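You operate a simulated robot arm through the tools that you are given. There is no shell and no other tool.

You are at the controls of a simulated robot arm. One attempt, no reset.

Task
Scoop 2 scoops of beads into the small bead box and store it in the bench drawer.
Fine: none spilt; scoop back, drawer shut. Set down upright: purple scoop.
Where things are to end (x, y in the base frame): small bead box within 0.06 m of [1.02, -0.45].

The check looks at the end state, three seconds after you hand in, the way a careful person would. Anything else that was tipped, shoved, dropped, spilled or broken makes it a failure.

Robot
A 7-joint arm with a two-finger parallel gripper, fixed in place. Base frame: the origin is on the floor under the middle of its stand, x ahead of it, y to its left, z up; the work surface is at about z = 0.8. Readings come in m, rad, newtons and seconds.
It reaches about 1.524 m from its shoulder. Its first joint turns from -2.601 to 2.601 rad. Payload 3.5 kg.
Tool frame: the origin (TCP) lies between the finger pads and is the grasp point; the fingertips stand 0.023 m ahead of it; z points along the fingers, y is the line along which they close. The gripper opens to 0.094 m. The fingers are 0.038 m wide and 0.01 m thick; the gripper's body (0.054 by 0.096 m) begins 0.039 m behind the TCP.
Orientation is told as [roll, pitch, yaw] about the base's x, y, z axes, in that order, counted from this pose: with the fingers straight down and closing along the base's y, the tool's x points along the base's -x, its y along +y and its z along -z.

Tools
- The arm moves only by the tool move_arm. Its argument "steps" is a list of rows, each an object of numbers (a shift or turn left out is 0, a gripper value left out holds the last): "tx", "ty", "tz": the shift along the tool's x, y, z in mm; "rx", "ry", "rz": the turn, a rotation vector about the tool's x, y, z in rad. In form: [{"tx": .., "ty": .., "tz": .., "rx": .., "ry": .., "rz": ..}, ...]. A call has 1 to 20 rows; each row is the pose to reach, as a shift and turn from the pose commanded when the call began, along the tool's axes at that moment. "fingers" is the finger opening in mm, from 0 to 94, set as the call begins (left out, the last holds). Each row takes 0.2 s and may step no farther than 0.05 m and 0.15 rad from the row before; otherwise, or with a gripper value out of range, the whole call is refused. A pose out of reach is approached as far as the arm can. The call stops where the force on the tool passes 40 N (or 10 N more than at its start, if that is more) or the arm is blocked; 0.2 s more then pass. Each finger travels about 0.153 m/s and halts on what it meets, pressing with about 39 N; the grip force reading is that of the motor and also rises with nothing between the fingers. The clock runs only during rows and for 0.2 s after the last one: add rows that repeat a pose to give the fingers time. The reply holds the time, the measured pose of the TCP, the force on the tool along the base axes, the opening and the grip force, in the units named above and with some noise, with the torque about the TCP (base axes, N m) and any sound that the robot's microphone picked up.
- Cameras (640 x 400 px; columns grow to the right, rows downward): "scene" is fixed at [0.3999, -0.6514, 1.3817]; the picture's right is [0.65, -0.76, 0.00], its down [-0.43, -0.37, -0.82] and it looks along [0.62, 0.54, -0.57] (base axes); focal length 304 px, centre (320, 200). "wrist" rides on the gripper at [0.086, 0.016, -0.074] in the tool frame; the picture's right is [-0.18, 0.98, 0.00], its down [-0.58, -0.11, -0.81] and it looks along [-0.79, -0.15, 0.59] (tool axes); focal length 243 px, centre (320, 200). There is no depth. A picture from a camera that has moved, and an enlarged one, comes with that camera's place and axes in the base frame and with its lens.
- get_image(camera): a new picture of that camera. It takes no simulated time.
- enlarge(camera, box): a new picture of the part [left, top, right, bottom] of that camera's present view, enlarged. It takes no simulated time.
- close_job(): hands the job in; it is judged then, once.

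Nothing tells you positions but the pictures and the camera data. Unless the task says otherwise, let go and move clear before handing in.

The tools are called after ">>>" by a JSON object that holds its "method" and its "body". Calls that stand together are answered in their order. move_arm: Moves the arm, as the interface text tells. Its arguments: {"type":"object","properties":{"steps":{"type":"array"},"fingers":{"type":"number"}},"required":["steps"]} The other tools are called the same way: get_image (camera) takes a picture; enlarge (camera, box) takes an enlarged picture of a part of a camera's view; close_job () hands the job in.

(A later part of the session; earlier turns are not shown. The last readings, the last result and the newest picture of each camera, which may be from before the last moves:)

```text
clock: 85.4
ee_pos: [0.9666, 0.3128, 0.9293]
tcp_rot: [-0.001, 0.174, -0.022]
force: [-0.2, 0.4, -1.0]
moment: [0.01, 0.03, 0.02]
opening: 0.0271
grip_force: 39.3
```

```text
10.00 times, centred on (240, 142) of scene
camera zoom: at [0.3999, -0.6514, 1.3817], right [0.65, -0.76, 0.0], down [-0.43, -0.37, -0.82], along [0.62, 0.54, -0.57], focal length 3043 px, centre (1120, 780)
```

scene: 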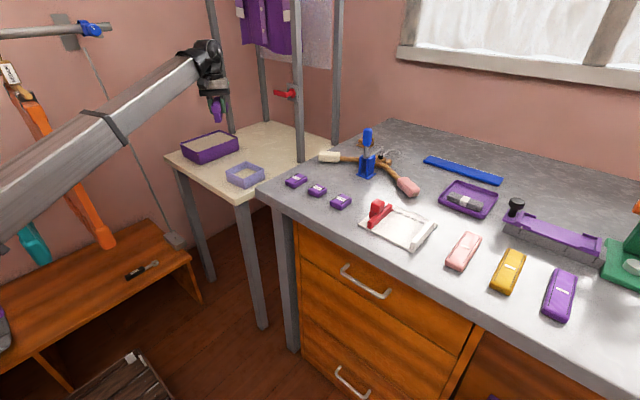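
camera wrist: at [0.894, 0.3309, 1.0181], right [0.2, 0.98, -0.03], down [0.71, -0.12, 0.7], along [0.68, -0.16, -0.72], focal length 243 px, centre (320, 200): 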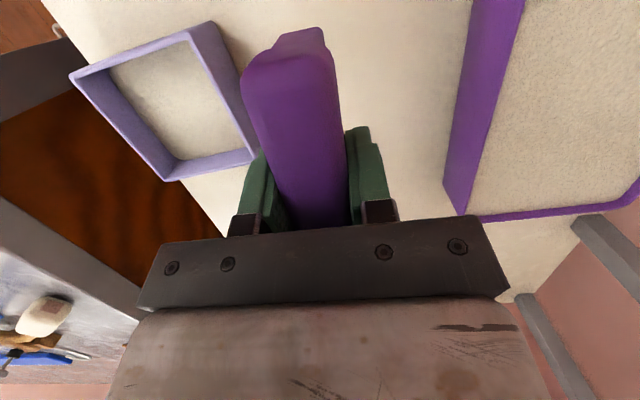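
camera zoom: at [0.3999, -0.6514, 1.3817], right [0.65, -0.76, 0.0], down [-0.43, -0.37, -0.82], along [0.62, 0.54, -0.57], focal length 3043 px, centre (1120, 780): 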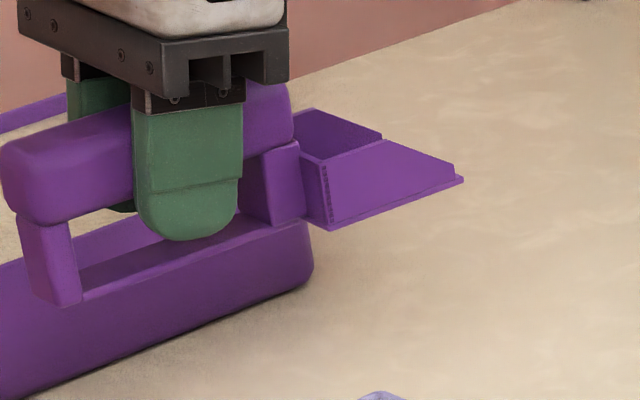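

The scoop is level to within 0.01 rad. I'll lower it onto its original spot, slowing over the last millimetres.

>>> {"method": "move_arm", "body": {"steps": [{"tx": -3, "ty": 0.2, "tz": 19}, {"tx": -6, "ty": 0.4, "tz": 39}, {"tx": -9, "ty": 0.6, "tz": 58}, {"tx": -11, "ty": 0.7, "tz": 71}, {"tx": -12.1, "ty": 0.7, "tz": 78.4}, {"tx": -12.6, "ty": 0.7, "tz": 81.5}, {"tx": -13, "ty": 0.7, "tz": 83.5}, {"tx": -13, "ty": 0.7, "tz": 83.5}]}}

>>> {"method": "enlarge", "body": {"camera": "scene", "box": [200, 130, 280, 190]}}

```text
clock: 87.2
ee_pos: [0.9667, 0.3145, 0.8461]
tcp_rot: [-0.002, 0.17, -0.022]
force: [-0.9, 0.4, -0.4]
moment: [0.01, 0.0, 0.02]
opening: 0.0272
grip_force: 39.0
```

```text
6.67 times, centred on (240, 160) of scene
camera zoom: at [0.3999, -0.6514, 1.3817], right [0.65, -0.76, 0.0], down [-0.43, -0.37, -0.82], along [0.62, 0.54, -0.57], focal length 2029 px, centre (853, 467)
```

zoom: 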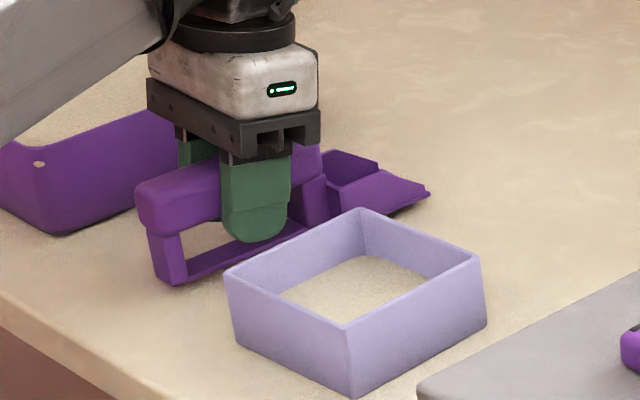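

No contact force yet at 0.846; I'll ease down a few more millimetres.

>>> {"method": "move_arm", "body": {"steps": [{"tx": -0.2, "tz": 1}, {"tx": -0.35, "tz": 2}, {"tx": -0.5, "tz": 3}, {"tx": -0.5, "tz": 3}]}}

```text
clock: 88.2
ee_pos: [0.9652, 0.315, 0.8448]
tcp_rot: [-0.002, 0.17, -0.023]
force: [-0.6, -0.2, -1.2]
moment: [-0.03, -0.01, -0.04]
opening: 0.0271
grip_force: 39.0
```

>>> {"method": "move_arm", "body": {"steps": [{"tx": -0.2, "tz": 1}, {"tx": -0.35, "tz": 2}, {"tx": -0.35, "tz": 2}]}}

```text
clock: 89.0
ee_pos: [0.966, 0.3138, 0.8402]
tcp_rot: [-0.001, 0.169, -0.022]
force: [0.2, 0.1, -1.2]
moment: [0.01, 0.0, -0.01]
opening: 0.0274
grip_force: 39.4
```

Still essentially no force at about 0.841. I'll look closely for any gap under the scoop.

>>> {"method": "enlarge", "body": {"camera": "scene", "box": [212, 142, 260, 172]}}

>>> {"method": "move_arm", "body": {"steps": [{"tx": -0.2, "tz": 1}, {"tx": -0.2, "tz": 1}]}}

```text
13.33 times, centred on (236, 157) of scene
camera zoom: at [0.3999, -0.6514, 1.3817], right [0.65, -0.76, 0.0], down [-0.43, -0.37, -0.82], along [0.62, 0.54, -0.57], focal length 4058 px, centre (1440, 773)
```

zoom: 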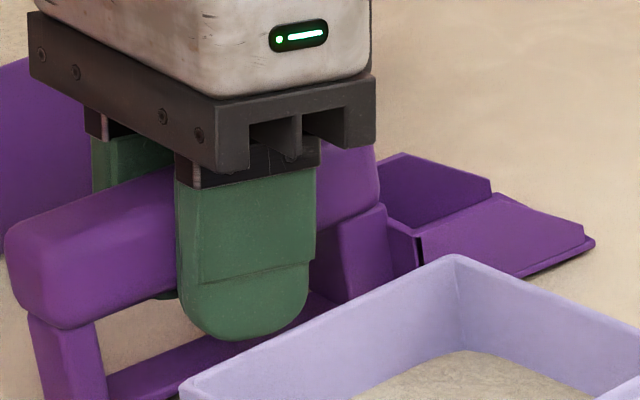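

```text
clock: 89.6
ee_pos: [0.9648, 0.3134, 0.8394]
tcp_rot: [-0.001, 0.17, -0.022]
force: [-0.1, 0.5, 0.5]
moment: [0.0, 0.01, -0.03]
opening: 0.0272
grip_force: 39.1
```

>>> {"method": "move_arm", "body": {"steps": [{"tx": -0.2, "tz": 1}, {"tx": -0.2, "tz": 1}]}}

>>> {"method": "enlarge", "body": {"camera": "scene", "box": [205, 140, 269, 180]}}

```text
clock: 90.2
ee_pos: [0.9649, 0.3142, 0.8387]
tcp_rot: [-0.002, 0.17, -0.023]
force: [0.3, 0.1, -0.6]
moment: [0.02, 0.0, -0.01]
opening: 0.027
grip_force: 39.4
```

```text
10.00 times, centred on (237, 160) of scene
camera zoom: at [0.3999, -0.6514, 1.3817], right [0.65, -0.76, 0.0], down [-0.43, -0.37, -0.82], along [0.62, 0.54, -0.57], focal length 3043 px, centre (1150, 600)
```

zoom: 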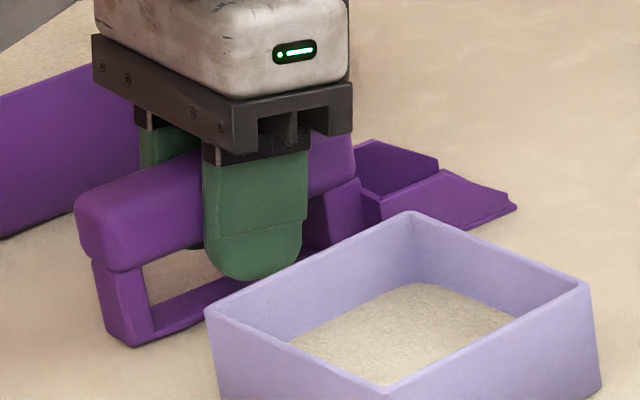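

The tail and lip pixels match the original picture within a millimetre or two, so the scoop is back in place. I'll open the fingers to release it.

>>> {"method": "move_arm", "body": {"steps": [{}, {}, {}], "fingers": 56}}

>>> {"method": "enlarge", "body": {"camera": "scene", "box": [205, 140, 269, 180]}}

```text
clock: 91.0
ee_pos: [0.9648, 0.3139, 0.8396]
tcp_rot: [-0.002, 0.172, -0.022]
force: [0.0, -0.2, 0.1]
moment: [-0.03, -0.02, 0.01]
opening: 0.0559
grip_force: 0.1
```

```text
10.00 times, centred on (237, 160) of scene
camera zoom: at [0.3999, -0.6514, 1.3817], right [0.65, -0.76, 0.0], down [-0.43, -0.37, -0.82], along [0.62, 0.54, -0.57], focal length 3043 px, centre (1150, 600)
```

zoom: 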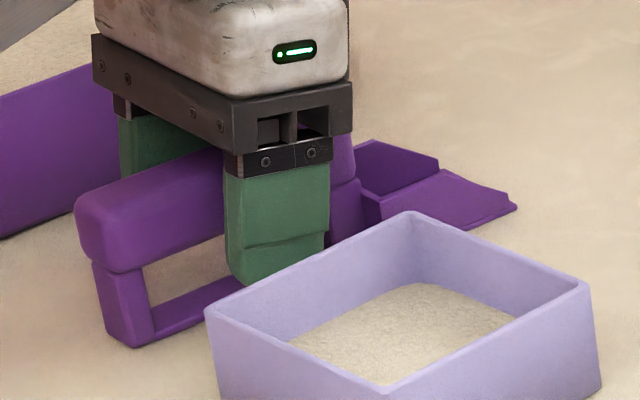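

The scoop stands upright on its own. I'll retreat straight up and then look for the state of things.

>>> {"method": "move_arm", "body": {"steps": [{"tx": 3.4, "tz": -19.7}, {"tx": 8.6, "tz": -49}, {"tx": 15, "tz": -88}, {"tx": 21, "tz": -122}, {"tx": 26, "tz": -150}, {"tx": 32, "tz": -185}, {"tx": 32, "tz": -185, "ry": -0.1}, {"tx": 32, "tz": -185, "ry": -0.172}, {"tx": 32, "tz": -185, "ry": -0.172}]}}

>>> {"method": "get_image", "body": {"camera": "scene"}}

>>> {"method": "enlarge", "body": {"camera": "scene", "box": [160, 110, 320, 210]}}

>>> {"method": "get_image", "body": {"camera": "wrist"}}

```text
clock: 93.0
ee_pos: [0.9651, 0.3137, 1.0274]
tcp_rot: [0.0, 0.0, -0.024]
force: [-0.6, 0.0, 0.8]
moment: [-0.02, 0.0, -0.04]
opening: 0.0558
grip_force: 0.1
```

```text
taken
```

scene: 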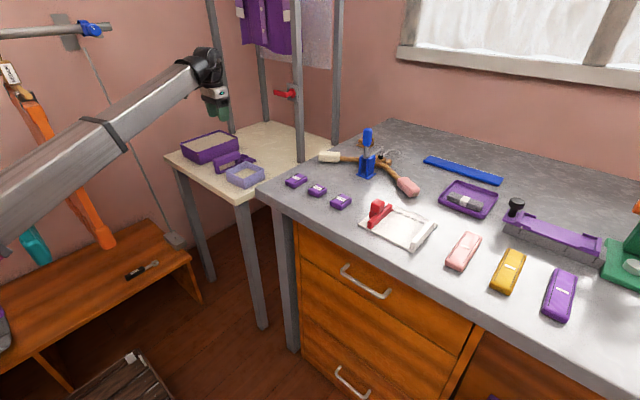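

```text
4.00 times, centred on (240, 160) of scene
camera zoom: at [0.3999, -0.6514, 1.3817], right [0.65, -0.76, 0.0], down [-0.43, -0.37, -0.82], along [0.62, 0.54, -0.57], focal length 1217 px, centre (640, 360)
```

zoom: 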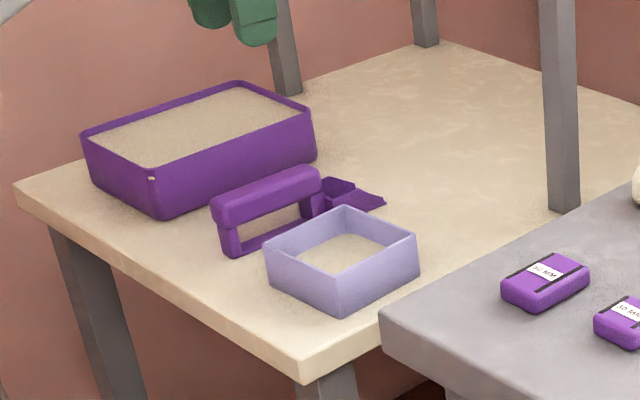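

```text
taken
camera wrist: at [0.8789, 0.3328, 1.1006], right [0.21, 0.98, 0.0], down [0.58, -0.12, 0.81], along [0.79, -0.17, -0.59], focal length 243 px, centre (320, 200)
```

wrist: 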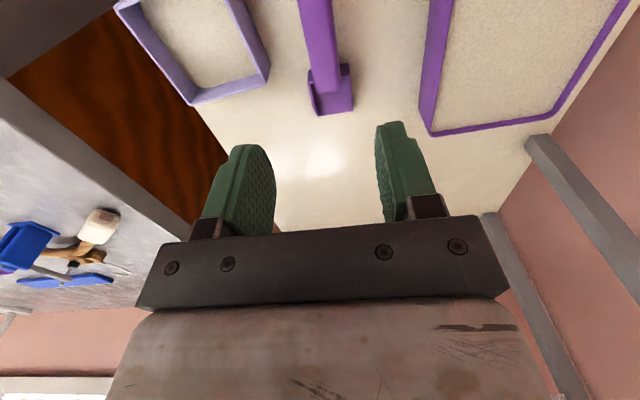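

Everything on the side table is in order: scoop upright at its spot, no stray beads. Next is the drawer, so I'll move the empty gripper in front of the bench on the robot side.

>>> {"method": "move_arm", "body": {"steps": [{"tx": 20.6, "ty": -42, "tz": -3}, {"tx": 41, "ty": -84, "tz": -3}, {"tx": 62, "ty": -126, "tz": -3}, {"tx": 82, "ty": -168, "tz": -3}, {"tx": 103, "ty": -210, "tz": -3}, {"tx": 123, "ty": -252, "tz": -3}, {"tx": 144, "ty": -294, "tz": -3}, {"tx": 165, "ty": -336, "tz": -3}, {"tx": 185, "ty": -378, "tz": -3}, {"tx": 206, "ty": -420, "tz": -3}, {"tx": 226, "ty": -462, "tz": -3}, {"tx": 247, "ty": -504, "tz": -3}, {"tx": 268, "ty": -546, "tz": -3}, {"tx": 288, "ty": -588, "tz": -3}, {"tx": 309, "ty": -630, "tz": -3, "rz": -0.012}, {"tx": 329, "ty": -672, "tz": -3, "rz": -0.024}, {"tx": 329, "ty": -672, "tz": -3, "rz": -0.024}], "fingers": 60}}

>>> {"method": "get_image", "body": {"camera": "scene"}}

>>> {"method": "get_image", "body": {"camera": "wrist"}}

```text
clock: 96.6
ee_pos: [0.6204, -0.3508, 1.0297]
tcp_rot: [-0.002, 0.0, 0.004]
force: [-0.3, -2.2, -3.6]
moment: [0.05, -0.42, 0.19]
opening: 0.06
grip_force: 0.1
```

```text
taken
```

scene: 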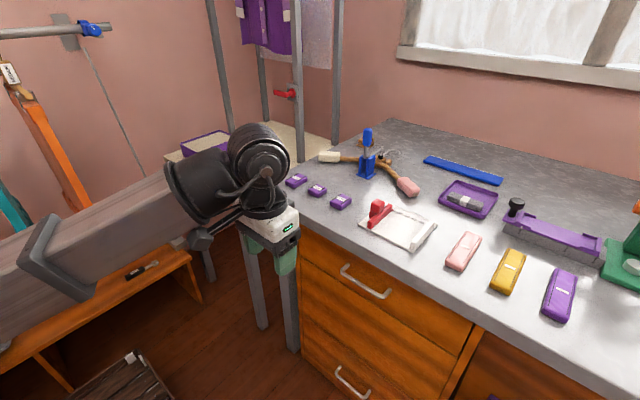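

```text
taken
camera wrist: at [0.5346, -0.3341, 1.104], right [0.18, 0.98, 0.0], down [0.58, -0.11, 0.81], along [0.79, -0.15, -0.59], focal length 243 px, centre (320, 200)
```

wrist: 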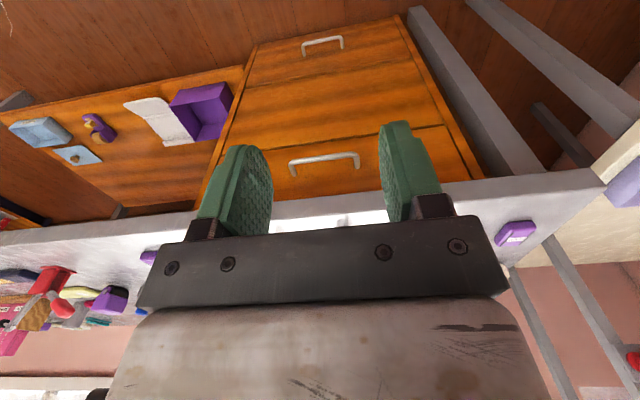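

There's a small residual moment, perhaps the camera housing brushing the forearm in this folded pose; pitching the fingers outward will relieve it. First I'll measure the handle in this clear view.

>>> {"method": "enlarge", "body": {"camera": "wrist", "box": [270, 120, 400, 200]}}

>>> {"method": "enlarge", "body": {"camera": "wrist", "box": [180, 0, 500, 200]}}

```text
4.92 times, centred on (335, 160) of wrist
camera zoom: at [0.5346, -0.3341, 1.104], right [0.18, 0.98, 0.0], down [0.58, -0.11, 0.81], along [0.79, -0.15, -0.59], focal length 1194 px, centre (246, 397)
```

zoom: 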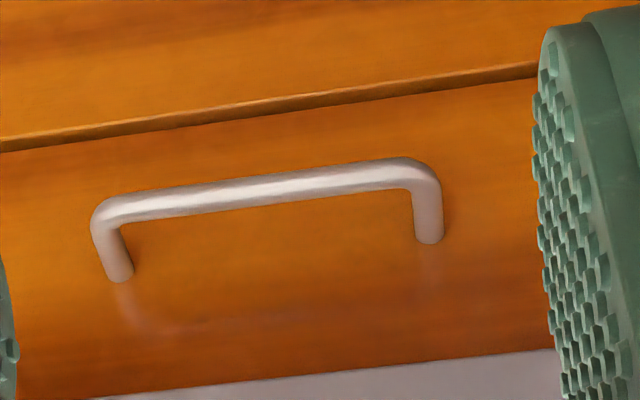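

```text
2.00 times, centred on (340, 100) of wrist
camera zoom: at [0.5346, -0.3341, 1.104], right [0.18, 0.98, 0.0], down [0.58, -0.11, 0.81], along [0.79, -0.15, -0.59], focal length 485 px, centre (280, 400)
```

zoom: 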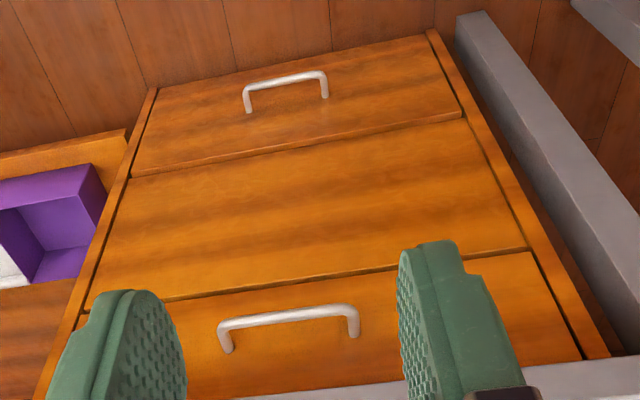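

The handle bar is confirmed at x≈0.862, z≈0.759, y −0.33 to −0.455, about 11 mm thick, standing roughly 38 mm off the drawer front. I'll pitch the gripper so the fingers point horizontally toward +x while lowering.

>>> {"method": "move_arm", "body": {"steps": [{"tx": -7.3, "ty": -3.8, "tz": 5, "ry": -0.1428}, {"tx": -14.5, "ty": -7.6, "tz": 12, "ry": -0.2856}, {"tx": -21.8, "ty": -11.5, "tz": 20, "ry": -0.4284}, {"tx": -29, "ty": -15.3, "tz": 30, "ry": -0.5712}, {"tx": -36.4, "ty": -19, "tz": 42, "ry": -0.714}, {"tx": -43.6, "ty": -22.9, "tz": 55, "ry": -0.8568}, {"tx": -50.9, "ty": -26.7, "tz": 70, "ry": -0.9996}, {"tx": -58, "ty": -30.5, "tz": 85, "ry": -1.1424}, {"tx": -65.5, "ty": -34.4, "tz": 100, "ry": -1.2852}, {"tx": -72.7, "ty": -38.2, "tz": 115, "ry": -1.428}, {"tx": -80, "ty": -42, "tz": 130, "ry": -1.5708}, {"tx": -80, "ty": -42, "tz": 130, "ry": -1.5708}]}}

>>> {"method": "get_image", "body": {"camera": "scene"}}

>>> {"method": "get_image", "body": {"camera": "wrist"}}

```text
clock: 99.2
ee_pos: [0.7019, -0.393, 0.8998]
tcp_rot: [-2.393, -1.57, 2.395]
force: [-0.8, 0.3, -0.4]
moment: [0.01, -0.01, -0.02]
opening: 0.0601
grip_force: 0.1
```

```text
taken
```

scene: 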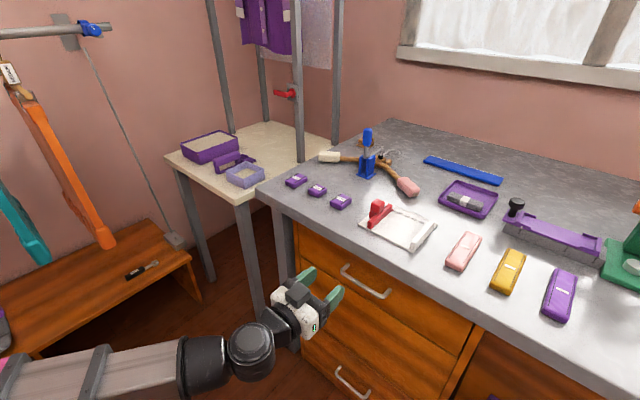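

```text
taken
camera wrist: at [0.6271, -0.376, 0.8136], right [0.0, 0.98, 0.18], down [-0.81, -0.11, 0.58], along [0.59, -0.15, 0.79], focal length 243 px, centre (320, 200)
```

wrist: 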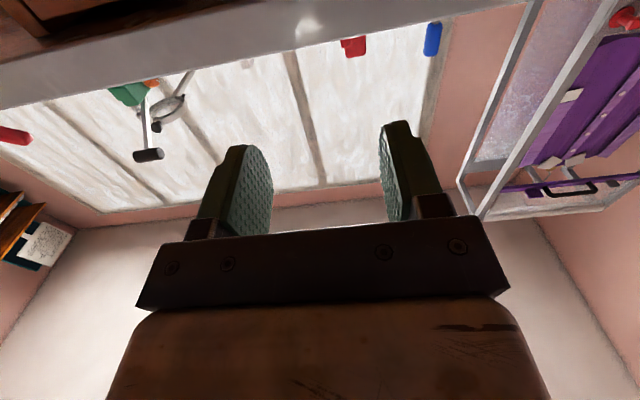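

The fingers now point horizontally at the drawer. I'll roll 90° so they close vertically, and lower to the handle height.

>>> {"method": "move_arm", "body": {"steps": [{"tx": 12, "rz": 0.1428}, {"tx": 25, "rz": 0.2856}, {"tx": 38, "rz": 0.4284}, {"tx": 51, "rz": 0.5712}, {"tx": 64, "rz": 0.714}, {"tx": 77, "rz": 0.8568}, {"tx": 90, "rz": 0.9996}, {"tx": 103, "rz": 1.1424}, {"tx": 116, "rz": 1.2852}, {"tx": 129, "rz": 1.428}, {"tx": 141, "rz": 1.5708}, {"tx": 141, "rz": 1.5708}]}}

>>> {"method": "get_image", "body": {"camera": "scene"}}

>>> {"method": "get_image", "body": {"camera": "wrist"}}

```text
clock: 101.8
ee_pos: [0.7001, -0.3926, 0.7597]
tcp_rot: [1.571, 0.0, -1.567]
force: [0.0, -0.3, -0.3]
moment: [0.02, -0.02, 0.01]
opening: 0.0598
grip_force: 0.0
```

```text
taken
```

scene: 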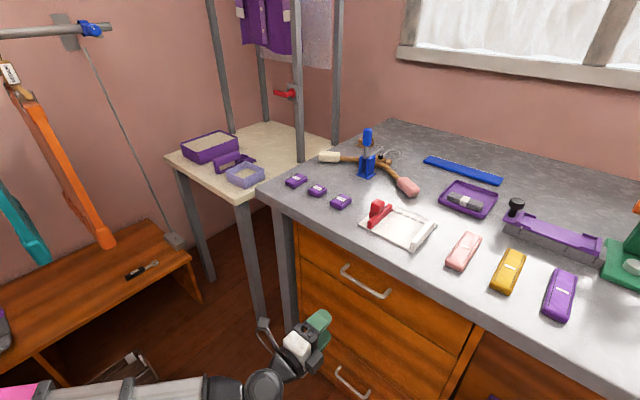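

```text
taken
camera wrist: at [0.6258, -0.3065, 0.7747], right [0.0, -0.18, 0.98], down [-0.8, -0.58, -0.11], along [0.59, -0.79, -0.15], focal length 243 px, centre (320, 200)
```

wrist: 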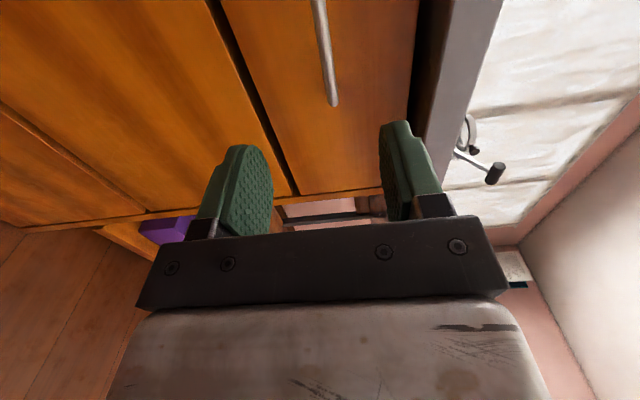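

The fingers straddle the handle's height well. I'll advance toward the bar in steps.

>>> {"method": "move_arm", "body": {"steps": [{"tz": 30}, {"tz": 65}, {"tz": 100}, {"tz": 125}, {"tz": 145}, {"tz": 158}, {"tz": 158}]}}

>>> {"method": "enlarge", "body": {"camera": "scene", "box": [290, 230, 450, 370]}}

>>> {"method": "get_image", "body": {"camera": "wrist"}}

```text
clock: 103.4
ee_pos: [0.8583, -0.393, 0.7607]
tcp_rot: [1.57, 0.0, -1.569]
force: [0.5, 0.8, 0.3]
moment: [0.01, -0.02, -0.02]
opening: 0.0601
grip_force: 0.0
```

```text
2.86 times, centred on (370, 300) of scene
camera zoom: at [0.3999, -0.6514, 1.3817], right [0.65, -0.76, 0.0], down [-0.43, -0.37, -0.82], along [0.62, 0.54, -0.57], focal length 870 px, centre (177, -86)
```

zoom: 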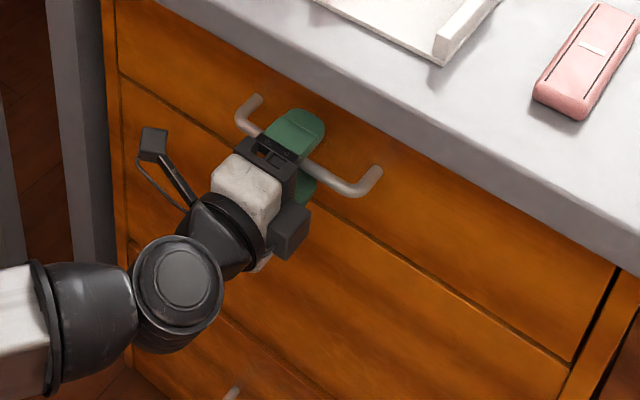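

```text
taken
camera wrist: at [0.784, -0.3056, 0.7759], right [0.0, -0.18, 0.98], down [-0.81, -0.58, -0.11], along [0.59, -0.79, -0.15], focal length 243 px, centre (320, 200)
```

wrist: 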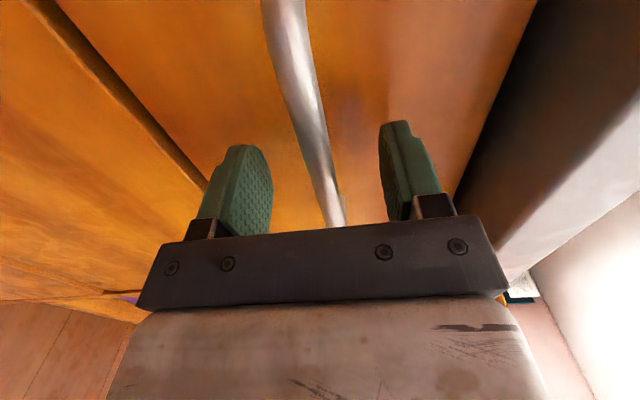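

The bar lies between the fingers. I'll close on it.

>>> {"method": "move_arm", "body": {"steps": [{}, {}, {}], "fingers": 2}}

```text
clock: 104.2
ee_pos: [0.8591, -0.3917, 0.7613]
tcp_rot: [1.574, -0.001, -1.568]
force: [2.5, -3.3, 36.7]
moment: [0.09, -0.04, -0.1]
opening: 0.0117
grip_force: 44.7
```

Gripped at 11.7 mm. There's 37 N of upward load, so the bar sits slightly above my centre; I'll shift up a couple of millimetres to relax that.

>>> {"method": "move_arm", "body": {"steps": [{"ty": 1}, {"ty": 2}, {"ty": 2}]}}

```text
clock: 105.0
ee_pos: [0.8593, -0.3924, 0.7626]
tcp_rot: [1.572, -0.004, -1.567]
force: [-3.1, -1.7, 30.3]
moment: [0.34, -0.02, 0.41]
opening: 0.0118
grip_force: 44.9
```

>>> {"method": "move_arm", "body": {"steps": [{"ty": 2}, {"ty": 4}, {"ty": 6}, {"ty": 6}]}}

```text
clock: 105.8
ee_pos: [0.859, -0.392, 0.7632]
tcp_rot: [1.563, -0.002, -1.568]
force: [-0.4, -0.5, -7.4]
moment: [0.5, 0.02, 0.54]
opening: 0.0116
grip_force: 44.9
stopped in row 4: the force on the tool passed its limit at 44 N (the readings are from after the stop); the commanded pose is now the measured one
```

The load is now low. I'll pull the drawer out gently.

>>> {"method": "move_arm", "body": {"steps": [{"tz": -5}, {"tz": -12}, {"tz": -22}, {"tz": -35}, {"tz": -50}, {"tz": -50}]}}

>>> {"method": "get_image", "body": {"camera": "scene"}}

```text
clock: 107.2
ee_pos: [0.8077, -0.3914, 0.7623]
tcp_rot: [1.561, -0.005, -1.568]
force: [-2.0, 8.2, -35.5]
moment: [0.87, 0.08, -0.17]
opening: 0.0118
grip_force: 45.1
```

```text
taken
```

scene: 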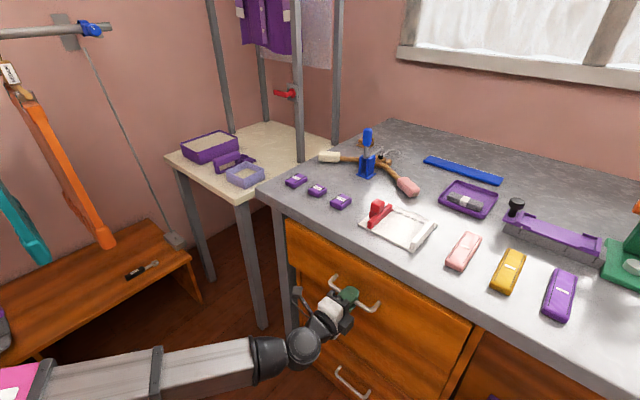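

The drawer has come out 50 mm. The vertical load is now −35 N, so I'll drop a little to relax it and continue pulling.

>>> {"method": "move_arm", "body": {"steps": [{"ty": -1}, {"ty": -2}, {"ty": -2}]}}

```text
clock: 108.0
ee_pos: [0.8095, -0.3913, 0.761]
tcp_rot: [1.566, -0.002, -1.569]
force: [-2.1, 7.3, -1.8]
moment: [0.57, -0.03, -0.95]
opening: 0.0117
grip_force: 45.3
```

>>> {"method": "move_arm", "body": {"steps": [{"tz": -8}, {"tz": -20}, {"tz": -35}, {"tz": -50}, {"tz": -65}, {"tz": -80}, {"tz": -80}]}}

```text
clock: 109.6
ee_pos: [0.7278, -0.3912, 0.7624]
tcp_rot: [1.567, -0.003, -1.57]
force: [-2.2, 2.8, 21.7]
moment: [0.68, -0.02, 0.62]
opening: 0.012
grip_force: 45.1
```

Out about 131 mm so far with modest loads. I'll continue.

>>> {"method": "move_arm", "body": {"steps": [{"ty": 0.7, "tz": -8}, {"ty": 0.7, "tz": -20}, {"ty": 0.7, "tz": -35}, {"ty": 0.7, "tz": -50}, {"ty": 0.7, "tz": -50}]}}

>>> {"method": "get_image", "body": {"camera": "scene"}}

```text
clock: 110.8
ee_pos: [0.6781, -0.3928, 0.7619]
tcp_rot: [1.561, -0.005, -1.569]
force: [-2.2, 12.7, -6.4]
moment: [0.88, 0.07, -1.41]
opening: 0.0115
grip_force: 45.4
```

```text
taken
```

scene: 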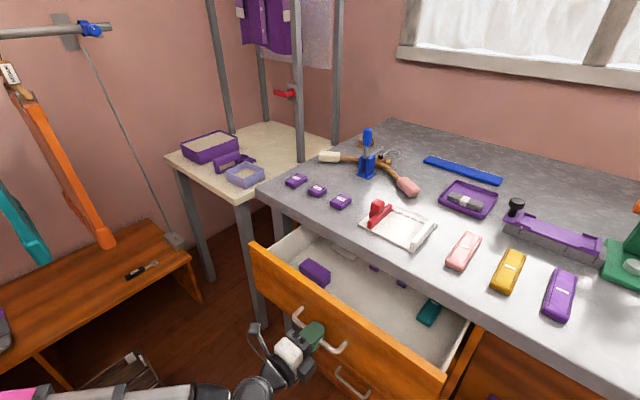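

The drawer is open about 180 mm and there are things inside. I'll enlarge to see where the free space is.

>>> {"method": "enlarge", "body": {"camera": "scene", "box": [240, 210, 480, 360]}}

```text
2.67 times, centred on (360, 285) of scene
camera zoom: at [0.3999, -0.6514, 1.3817], right [0.65, -0.76, 0.0], down [-0.43, -0.37, -0.82], along [0.62, 0.54, -0.57], focal length 812 px, centre (213, -27)
```

zoom: 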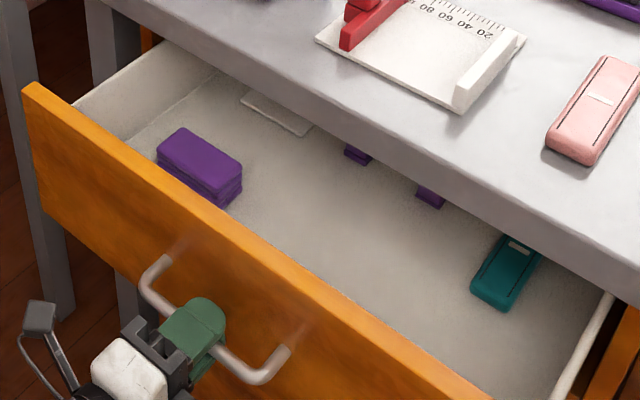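

The drawer floor is about z 0.70 with a clear area where the box needs to go; neighbours are a purple block near (0.83, −0.26), a teal one near (0.93, −0.55) and small purple ones further back. I need more opening for the gripper to clear the bench edge, so I'll pull further.

>>> {"method": "move_arm", "body": {"steps": [{"tz": -6}, {"tz": -16}, {"tz": -28}, {"tz": -40}, {"tz": -40}]}}

```text
clock: 112.0
ee_pos: [0.6384, -0.3929, 0.763]
tcp_rot: [1.563, -0.004, -1.569]
force: [-0.9, 11.8, -33.4]
moment: [1.0, -0.01, 0.94]
opening: 0.0118
grip_force: 45.1
```

>>> {"method": "move_arm", "body": {"steps": [{"ty": -1}, {"ty": -1.5, "tz": -6}, {"ty": -1.5, "tz": -16}, {"ty": -1.5, "tz": -28}, {"ty": -1.5, "tz": -40}, {"ty": -1.5, "tz": -40}]}}

>>> {"method": "get_image", "body": {"camera": "scene"}}

```text
clock: 113.4
ee_pos: [0.5979, -0.3929, 0.7623]
tcp_rot: [1.566, 0.0, -1.572]
force: [2.0, -12.1, 20.6]
moment: [0.42, -0.03, 0.19]
opening: 0.0117
grip_force: 44.4
```

```text
taken
```

scene: 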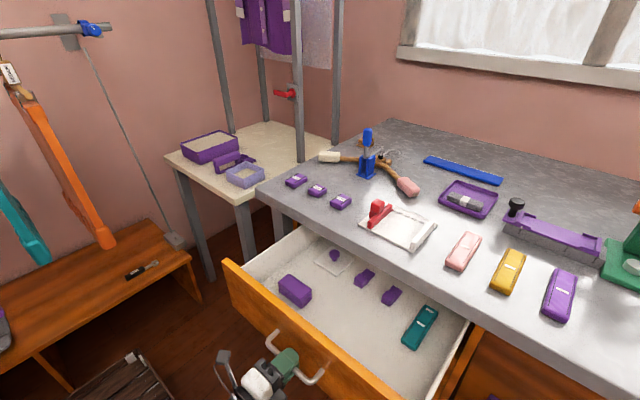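

The drawer is now open about 261 mm, with all contents in view and undisturbed. I'll release the handle and back off.

>>> {"method": "move_arm", "body": {"steps": [{}, {}, {}], "fingers": 70}}

>>> {"method": "move_arm", "body": {"steps": [{"tz": -10}, {"tz": -25}, {"tz": -40}, {"tz": -50}, {"tz": -50}]}}

>>> {"method": "get_image", "body": {"camera": "scene"}}

>>> {"method": "get_image", "body": {"camera": "wrist"}}

```text
clock: 114.2
ee_pos: [0.5993, -0.3899, 0.7597]
tcp_rot: [1.565, -0.004, -1.568]
force: [0.7, -0.1, -0.1]
moment: [0.02, 0.04, -0.01]
opening: 0.0697
grip_force: 0.1
```

```text
clock: 115.4
ee_pos: [0.5481, -0.3921, 0.7637]
tcp_rot: [1.565, -0.004, -1.569]
force: [0.5, -0.1, 0.0]
moment: [0.0, -0.01, -0.01]
opening: 0.0699
grip_force: 0.1
```

```text
taken
```

scene: 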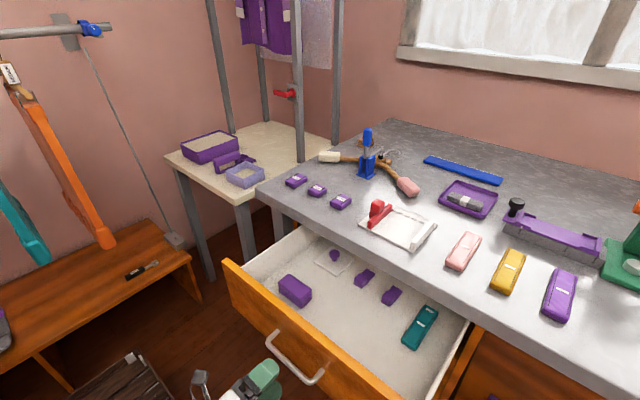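

```text
taken
camera wrist: at [0.4729, -0.3054, 0.7789], right [0.01, -0.18, 0.98], down [-0.81, -0.58, -0.1], along [0.59, -0.79, -0.15], focal length 243 px, centre (320, 200)
```

wrist: 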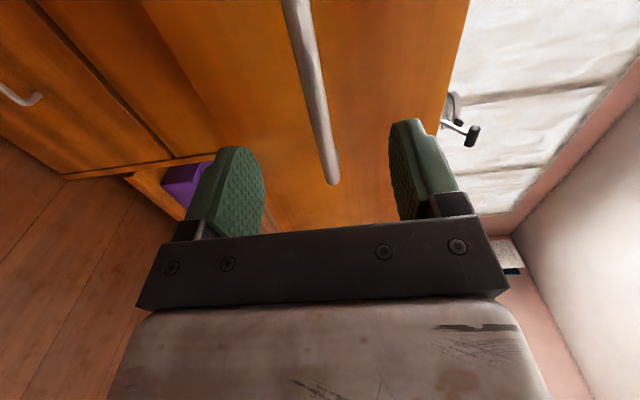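

The handle is free. I'll raise the arm and undo the roll.

>>> {"method": "move_arm", "body": {"steps": [{"ty": 40, "tz": -3}, {"ty": 85, "tz": -3}, {"ty": 130, "tz": -3}, {"ty": 175, "tz": -3}, {"ty": 220, "tz": -3}, {"ty": 240, "tz": 0, "rz": -0.1428}, {"ty": 240, "tz": 5, "rz": -0.2856}, {"ty": 240, "tz": 10, "rz": -0.4284}, {"ty": 240, "tz": 15, "rz": -0.5712}, {"ty": 240, "tz": 20, "rz": -0.714}, {"ty": 240, "tz": 25, "rz": -0.8568}, {"ty": 240, "tz": 30, "rz": -0.9996}, {"ty": 240, "tz": 35, "rz": -1.1424}, {"ty": 240, "tz": 40, "rz": -1.2852}, {"ty": 240, "tz": 45, "rz": -1.428}, {"ty": 240, "tz": 50, "rz": -1.5708}, {"ty": 240, "tz": 50, "rz": -1.5708}]}}

```text
clock: 119.0
ee_pos: [0.6002, -0.3908, 1.0014]
tcp_rot: [-0.727, -1.562, 0.726]
force: [0.1, -0.2, 0.4]
moment: [0.01, 0.01, 0.0]
opening: 0.0702
grip_force: 0.1
```

Fingers point forward again. I'll pitch back to fingers-down while moving outward and toward the side table.

>>> {"method": "move_arm", "body": {"steps": [{"tx": -10, "ty": 10, "tz": 12, "ry": 0.142}, {"tx": -20, "ty": 20, "tz": 24, "ry": 0.284}, {"tx": -30, "ty": 30, "tz": 36, "ry": 0.426}, {"tx": -40, "ty": 40, "tz": 48, "ry": 0.568}, {"tx": -50, "ty": 50, "tz": 60, "ry": 0.71}, {"tx": -58, "ty": 60, "tz": 72, "ry": 0.852}, {"tx": -66, "ty": 70, "tz": 84, "ry": 0.994}, {"tx": -74, "ty": 80, "tz": 96, "ry": 1.136}, {"tx": -80, "ty": 90, "tz": 108, "ry": 1.278}, {"tx": -80, "ty": 100, "tz": 120, "ry": 1.42}, {"tx": -80, "ty": 110, "tz": 132, "ry": 1.562}, {"tx": -80, "ty": 110, "tz": 132, "ry": 1.562}], "fingers": 40}}

>>> {"method": "get_image", "body": {"camera": "wrist"}}

```text
clock: 121.5
ee_pos: [0.7365, -0.282, 1.0811]
tcp_rot: [-0.008, -0.026, 0.001]
force: [10.2, -3.4, -19.6]
moment: [-0.18, -0.93, 0.04]
opening: 0.04
grip_force: 0.1
stopped in row 12: the force on the tool passed its limit at 89 N (the readings are from after the stop); the commanded pose is now the measured one
```

```text
taken
camera wrist: at [0.6482, -0.2653, 1.1529], right [0.18, 0.98, 0.0], down [0.56, -0.1, 0.82], along [0.81, -0.15, -0.57], focal length 243 px, centre (320, 200)
```

wrist: 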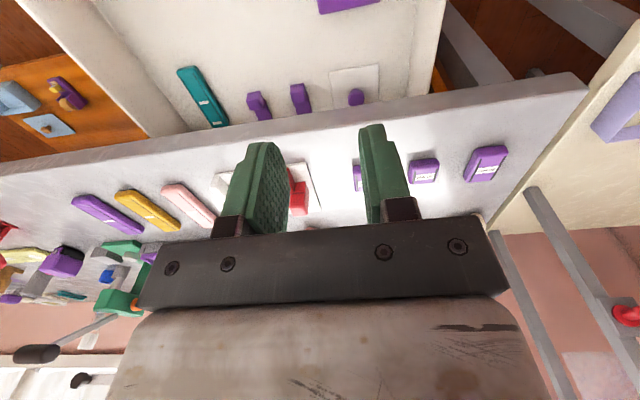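

The camera housing touched the forearm again; with the arm folded this close, a level tool at yaw 0 doesn't fit. A slight outward finger tilt of 0.25 rad avoids it, and since I'll pinch the box's −y wall along y, I can pick and place at that same tilt with the box staying level. I'll relieve the contact and head to the box.

>>> {"method": "move_arm", "body": {"steps": [{"ry": -0.1}, {"tx": -10, "ry": -0.22}, {"tx": -30, "ty": 30, "ry": -0.22}, {"tx": -50, "ty": 73, "ry": -0.22}, {"tx": -70, "ty": 116, "ry": -0.22}, {"tx": -90, "ty": 159, "ry": -0.22}, {"tx": -110, "ty": 202, "ry": -0.22}, {"tx": -130, "ty": 245, "ry": -0.22}, {"tx": -150, "ty": 288, "ry": -0.22}, {"tx": -170, "ty": 331, "ry": -0.22}, {"tx": -190, "ty": 374, "ry": -0.22}, {"tx": -206, "ty": 410, "ry": -0.22}, {"tx": -213, "ty": 432, "ry": -0.22}, {"tx": -213, "ty": 432, "ry": -0.22}], "fingers": 40}}

>>> {"method": "get_image", "body": {"camera": "scene"}}

>>> {"method": "get_image", "body": {"camera": "wrist"}}

```text
clock: 124.5
ee_pos: [0.9475, 0.1504, 1.0831]
tcp_rot: [-0.01, -0.243, 0.001]
force: [0.1, 0.0, -0.2]
moment: [-0.01, 0.0, 0.02]
opening: 0.04
grip_force: 0.0
```

```text
taken
```

scene: 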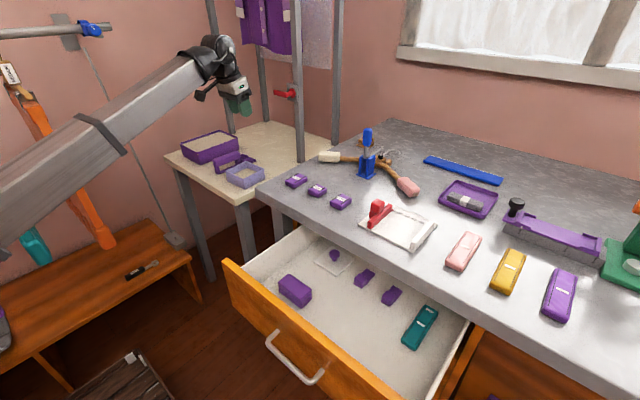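

```text
taken
camera wrist: at [0.8462, 0.1679, 1.1339], right [0.18, 0.98, 0.04], down [0.37, -0.1, 0.92], along [0.91, -0.15, -0.38], focal length 243 px, centre (320, 200)
```

wrist: 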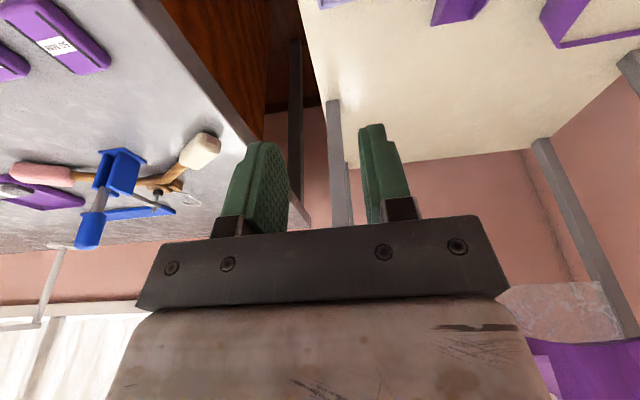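

No contact now, and the scene is unchanged. I'll descend to just above the box's −y wall with yaw matched (about 0.07 rad) and use the wrist camera to fine-align.

>>> {"method": "move_arm", "body": {"steps": [{"tx": 5, "ty": -0.5, "tz": 27, "rx": -0.005, "rz": -0.013}, {"tx": 10, "ty": -1, "tz": 54, "rx": -0.01, "rz": -0.026}, {"tx": 15, "ty": -1.6, "tz": 82, "rx": -0.016, "rz": -0.04}, {"tx": 20, "ty": -2.2, "tz": 110, "rx": -0.021, "rz": -0.053}, {"tx": 24, "ty": -2.6, "tz": 132, "rx": -0.0265, "rz": -0.0655}, {"tx": 27.6, "ty": -3, "tz": 150.8, "rx": -0.0265, "rz": -0.0655}, {"tx": 27.6, "ty": -3, "tz": 150.8, "rx": -0.0265, "rz": -0.0655}], "fingers": 40}}

>>> {"method": "get_image", "body": {"camera": "wrist"}}

>>> {"method": "enlarge", "body": {"camera": "scene", "box": [200, 110, 320, 200]}}

```text
clock: 126.1
ee_pos: [0.9574, 0.1453, 0.9288]
tcp_rot: [0.002, -0.242, 0.071]
force: [-0.4, 0.3, 0.2]
moment: [-0.02, 0.0, 0.02]
opening: 0.0398
grip_force: 0.1
```

```text
taken
camera wrist: at [0.8554, 0.1545, 0.9793], right [0.11, 0.99, 0.05], down [0.38, -0.08, 0.92], along [0.92, -0.08, -0.38], focal length 243 px, centre (320, 200)
```

wrist: 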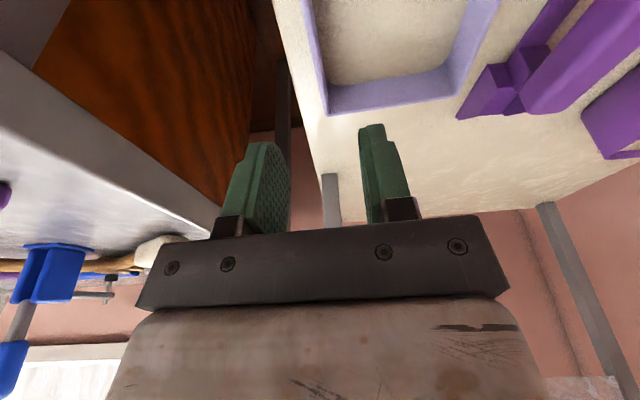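

```text
4.44 times, centred on (260, 155) of scene
camera zoom: at [0.3999, -0.6514, 1.3817], right [0.65, -0.76, 0.0], down [-0.43, -0.37, -0.82], along [0.62, 0.54, -0.57], focal length 1353 px, centre (587, 400)
```

zoom: 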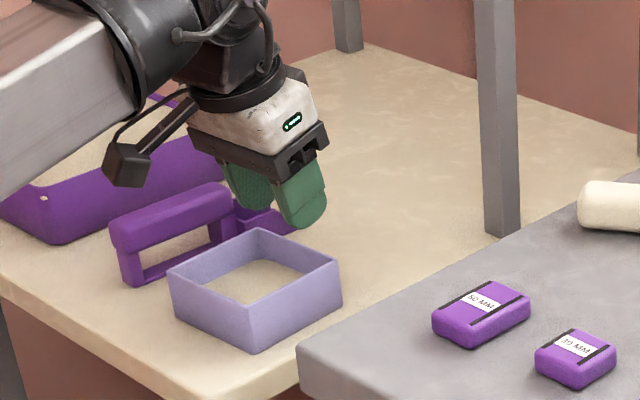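

>>> {"method": "enlarge", "body": {"camera": "wrist", "box": [270, 0, 510, 150]}}

```text
2.67 times, centred on (390, 75) of wrist
camera zoom: at [0.8554, 0.1545, 0.9793], right [0.11, 0.99, 0.05], down [0.38, -0.08, 0.92], along [0.92, -0.08, -0.38], focal length 647 px, centre (133, 533)
```

zoom: 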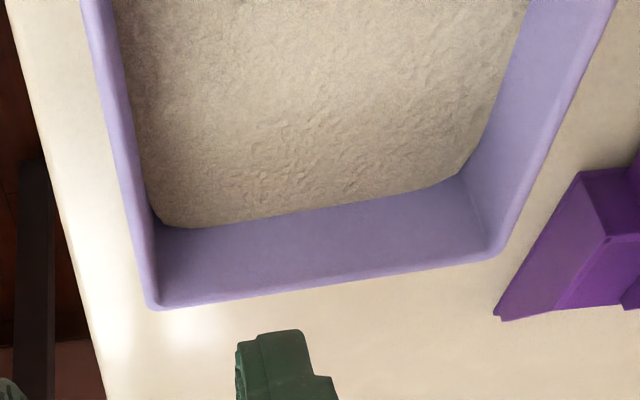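

The wrist view pins the −y wall's centreline at y≈0.147 at x≈0.957, rim z≈0.842, beads well below it. I'll lower the fingers over that wall, keeping the tips just above the beads.

>>> {"method": "move_arm", "body": {"steps": [{"tx": 5, "ty": 0.6, "tz": 20}, {"tx": 10, "ty": 1.2, "tz": 40}, {"tx": 15, "ty": 1.7, "tz": 60}, {"tx": 18, "ty": 1.7, "tz": 72}, {"tx": 20, "ty": 1.7, "tz": 80}, {"tx": 21.1, "ty": 1.7, "tz": 84.2}, {"tx": 21.1, "ty": 1.7, "tz": 84.2}], "fingers": 40}}

>>> {"method": "get_image", "body": {"camera": "wrist"}}

>>> {"method": "enlarge", "body": {"camera": "scene", "box": [210, 120, 306, 192]}}

```text
clock: 127.7
ee_pos: [0.9582, 0.149, 0.8443]
tcp_rot: [0.003, -0.243, 0.07]
force: [0.6, -1.2, 0.2]
moment: [-0.02, 0.02, 0.0]
opening: 0.04
grip_force: 0.1
```

```text
taken
camera wrist: at [0.8553, 0.1578, 0.8944], right [0.11, 0.99, 0.05], down [0.38, -0.08, 0.92], along [0.92, -0.08, -0.38], focal length 243 px, centre (320, 200)
```

wrist: 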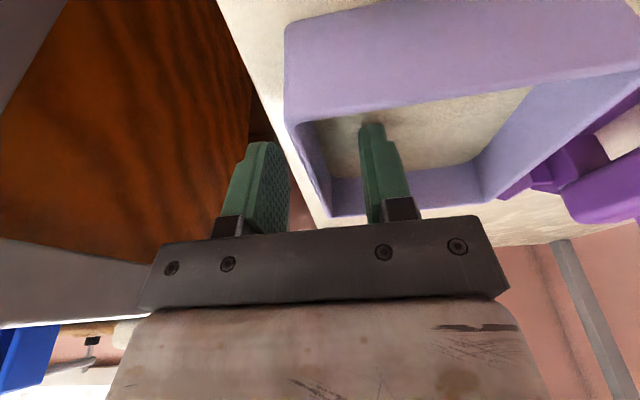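

```text
5.56 times, centred on (258, 156) of scene
camera zoom: at [0.3999, -0.6514, 1.3817], right [0.65, -0.76, 0.0], down [-0.43, -0.37, -0.82], along [0.62, 0.54, -0.57], focal length 1691 px, centre (664, 444)
```

zoom: 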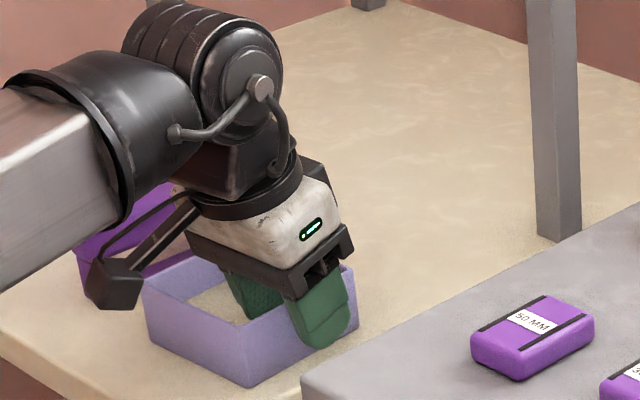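

The wall is centred between the fingers. I'll close on it.

>>> {"method": "move_arm", "body": {"steps": [{}, {}, {}], "fingers": 0}}

>>> {"method": "get_image", "body": {"camera": "wrist"}}

```text
clock: 128.5
ee_pos: [0.959, 0.1485, 0.8431]
tcp_rot: [0.002, -0.243, 0.069]
force: [0.1, 0.2, 0.9]
moment: [-0.06, -0.04, 0.01]
opening: 0.0036
grip_force: 38.4
```

```text
taken
camera wrist: at [0.8553, 0.1578, 0.8945], right [0.11, 0.99, 0.05], down [0.38, -0.08, 0.92], along [0.92, -0.08, -0.38], focal length 243 px, centre (320, 200)
```

wrist: 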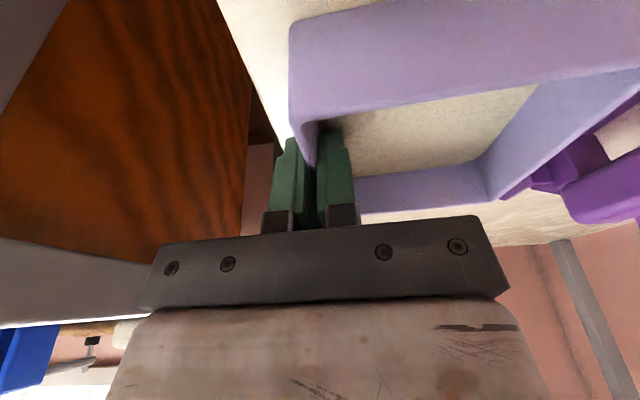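

The wall is pinched at 3.6 mm with full grip force. I'll lift slowly and check that the box stays level.

>>> {"method": "move_arm", "body": {"steps": [{"tx": -0.7, "tz": -3}, {"tx": -1.4, "tz": -6}, {"tx": -3, "tz": -12}, {"tx": -5, "tz": -20}, {"tx": -7.2, "tz": -29}, {"tx": -7.2, "tz": -29}]}}

>>> {"method": "enlarge", "body": {"camera": "scene", "box": [210, 120, 306, 192]}}

>>> {"method": "get_image", "body": {"camera": "wrist"}}

```text
clock: 129.9
ee_pos: [0.958, 0.1481, 0.872]
tcp_rot: [0.002, -0.243, 0.071]
force: [0.1, 1.0, -0.2]
moment: [-0.05, -0.01, 0.0]
opening: 0.0036
grip_force: 39.4
```

```text
5.56 times, centred on (258, 156) of scene
camera zoom: at [0.3999, -0.6514, 1.3817], right [0.65, -0.76, 0.0], down [-0.43, -0.37, -0.82], along [0.62, 0.54, -0.57], focal length 1691 px, centre (664, 444)
```

zoom: 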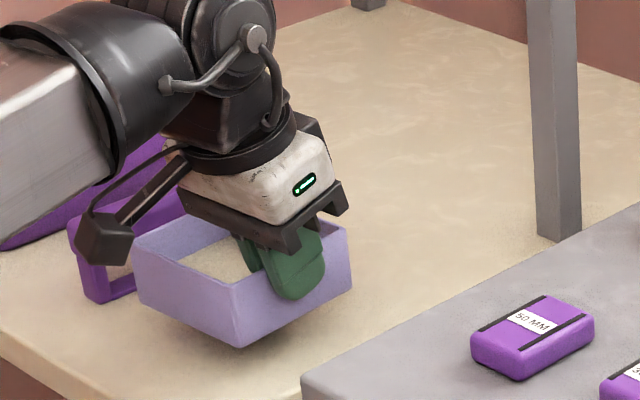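

```text
taken
camera wrist: at [0.8551, 0.1578, 0.9238], right [0.11, 0.99, 0.05], down [0.38, -0.08, 0.92], along [0.92, -0.08, -0.38], focal length 243 px, centre (320, 200)
```

wrist: 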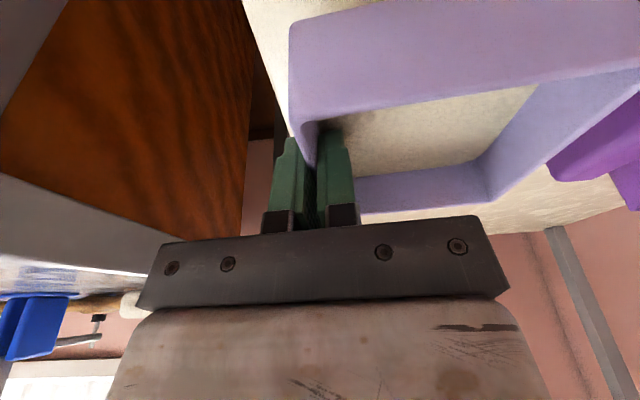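

The box lifted level with the same view in the wrist camera. I'll raise it and carry it in front of the bench at a gentle speed.

>>> {"method": "move_arm", "body": {"steps": [{"tx": -3, "tz": -12}, {"tx": -8, "tz": -32}, {"tx": -14, "tz": -57}, {"tx": -20.5, "tz": -83}, {"tx": -26, "tz": -106}, {"tx": -29.5, "tz": -119}, {"tx": -24, "ty": -8, "tz": -126}, {"tx": -8, "ty": -26, "tz": -130}, {"tx": 13, "ty": -49, "tz": -135}, {"tx": 34, "ty": -72, "tz": -140}, {"tx": 55, "ty": -96, "tz": -145.5}, {"tx": 76, "ty": -119, "tz": -150.5}, {"tx": 97, "ty": -142, "tz": -155.7}, {"tx": 118, "ty": -166, "tz": -161}, {"tx": 139, "ty": -189, "tz": -166}, {"tx": 158, "ty": -211, "tz": -171}, {"tx": 171, "ty": -226, "tz": -174}, {"tx": 178, "ty": -233, "tz": -176}, {"tx": 178, "ty": -233, "tz": -176}]}}

>>> {"method": "get_image", "body": {"camera": "scene"}}

>>> {"method": "get_image", "body": {"camera": "wrist"}}

```text
clock: 133.9
ee_pos: [0.7592, -0.1019, 1.0011]
tcp_rot: [0.002, -0.244, 0.07]
force: [0.4, 0.3, -2.3]
moment: [-0.06, 0.0, 0.01]
opening: 0.0033
grip_force: 39.0
```

```text
taken
```

scene: 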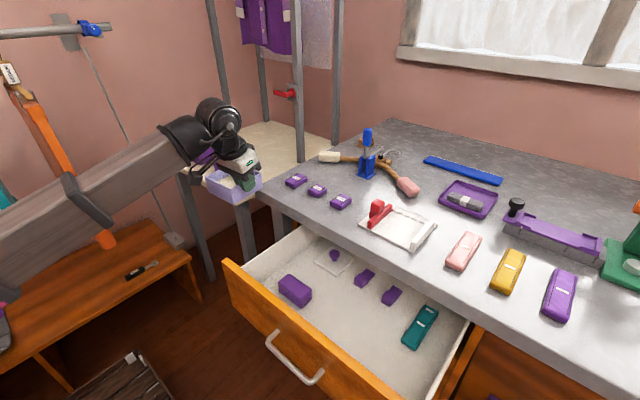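

```text
taken
camera wrist: at [0.6566, -0.0912, 1.0524], right [0.11, 0.99, 0.05], down [0.38, -0.08, 0.92], along [0.92, -0.08, -0.38], focal length 243 px, centre (320, 200)
```

wrist: 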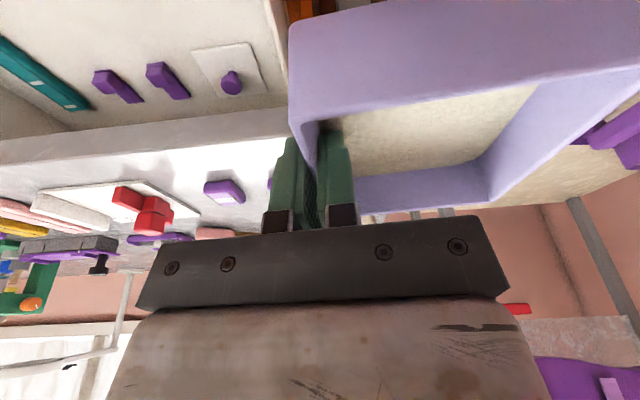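

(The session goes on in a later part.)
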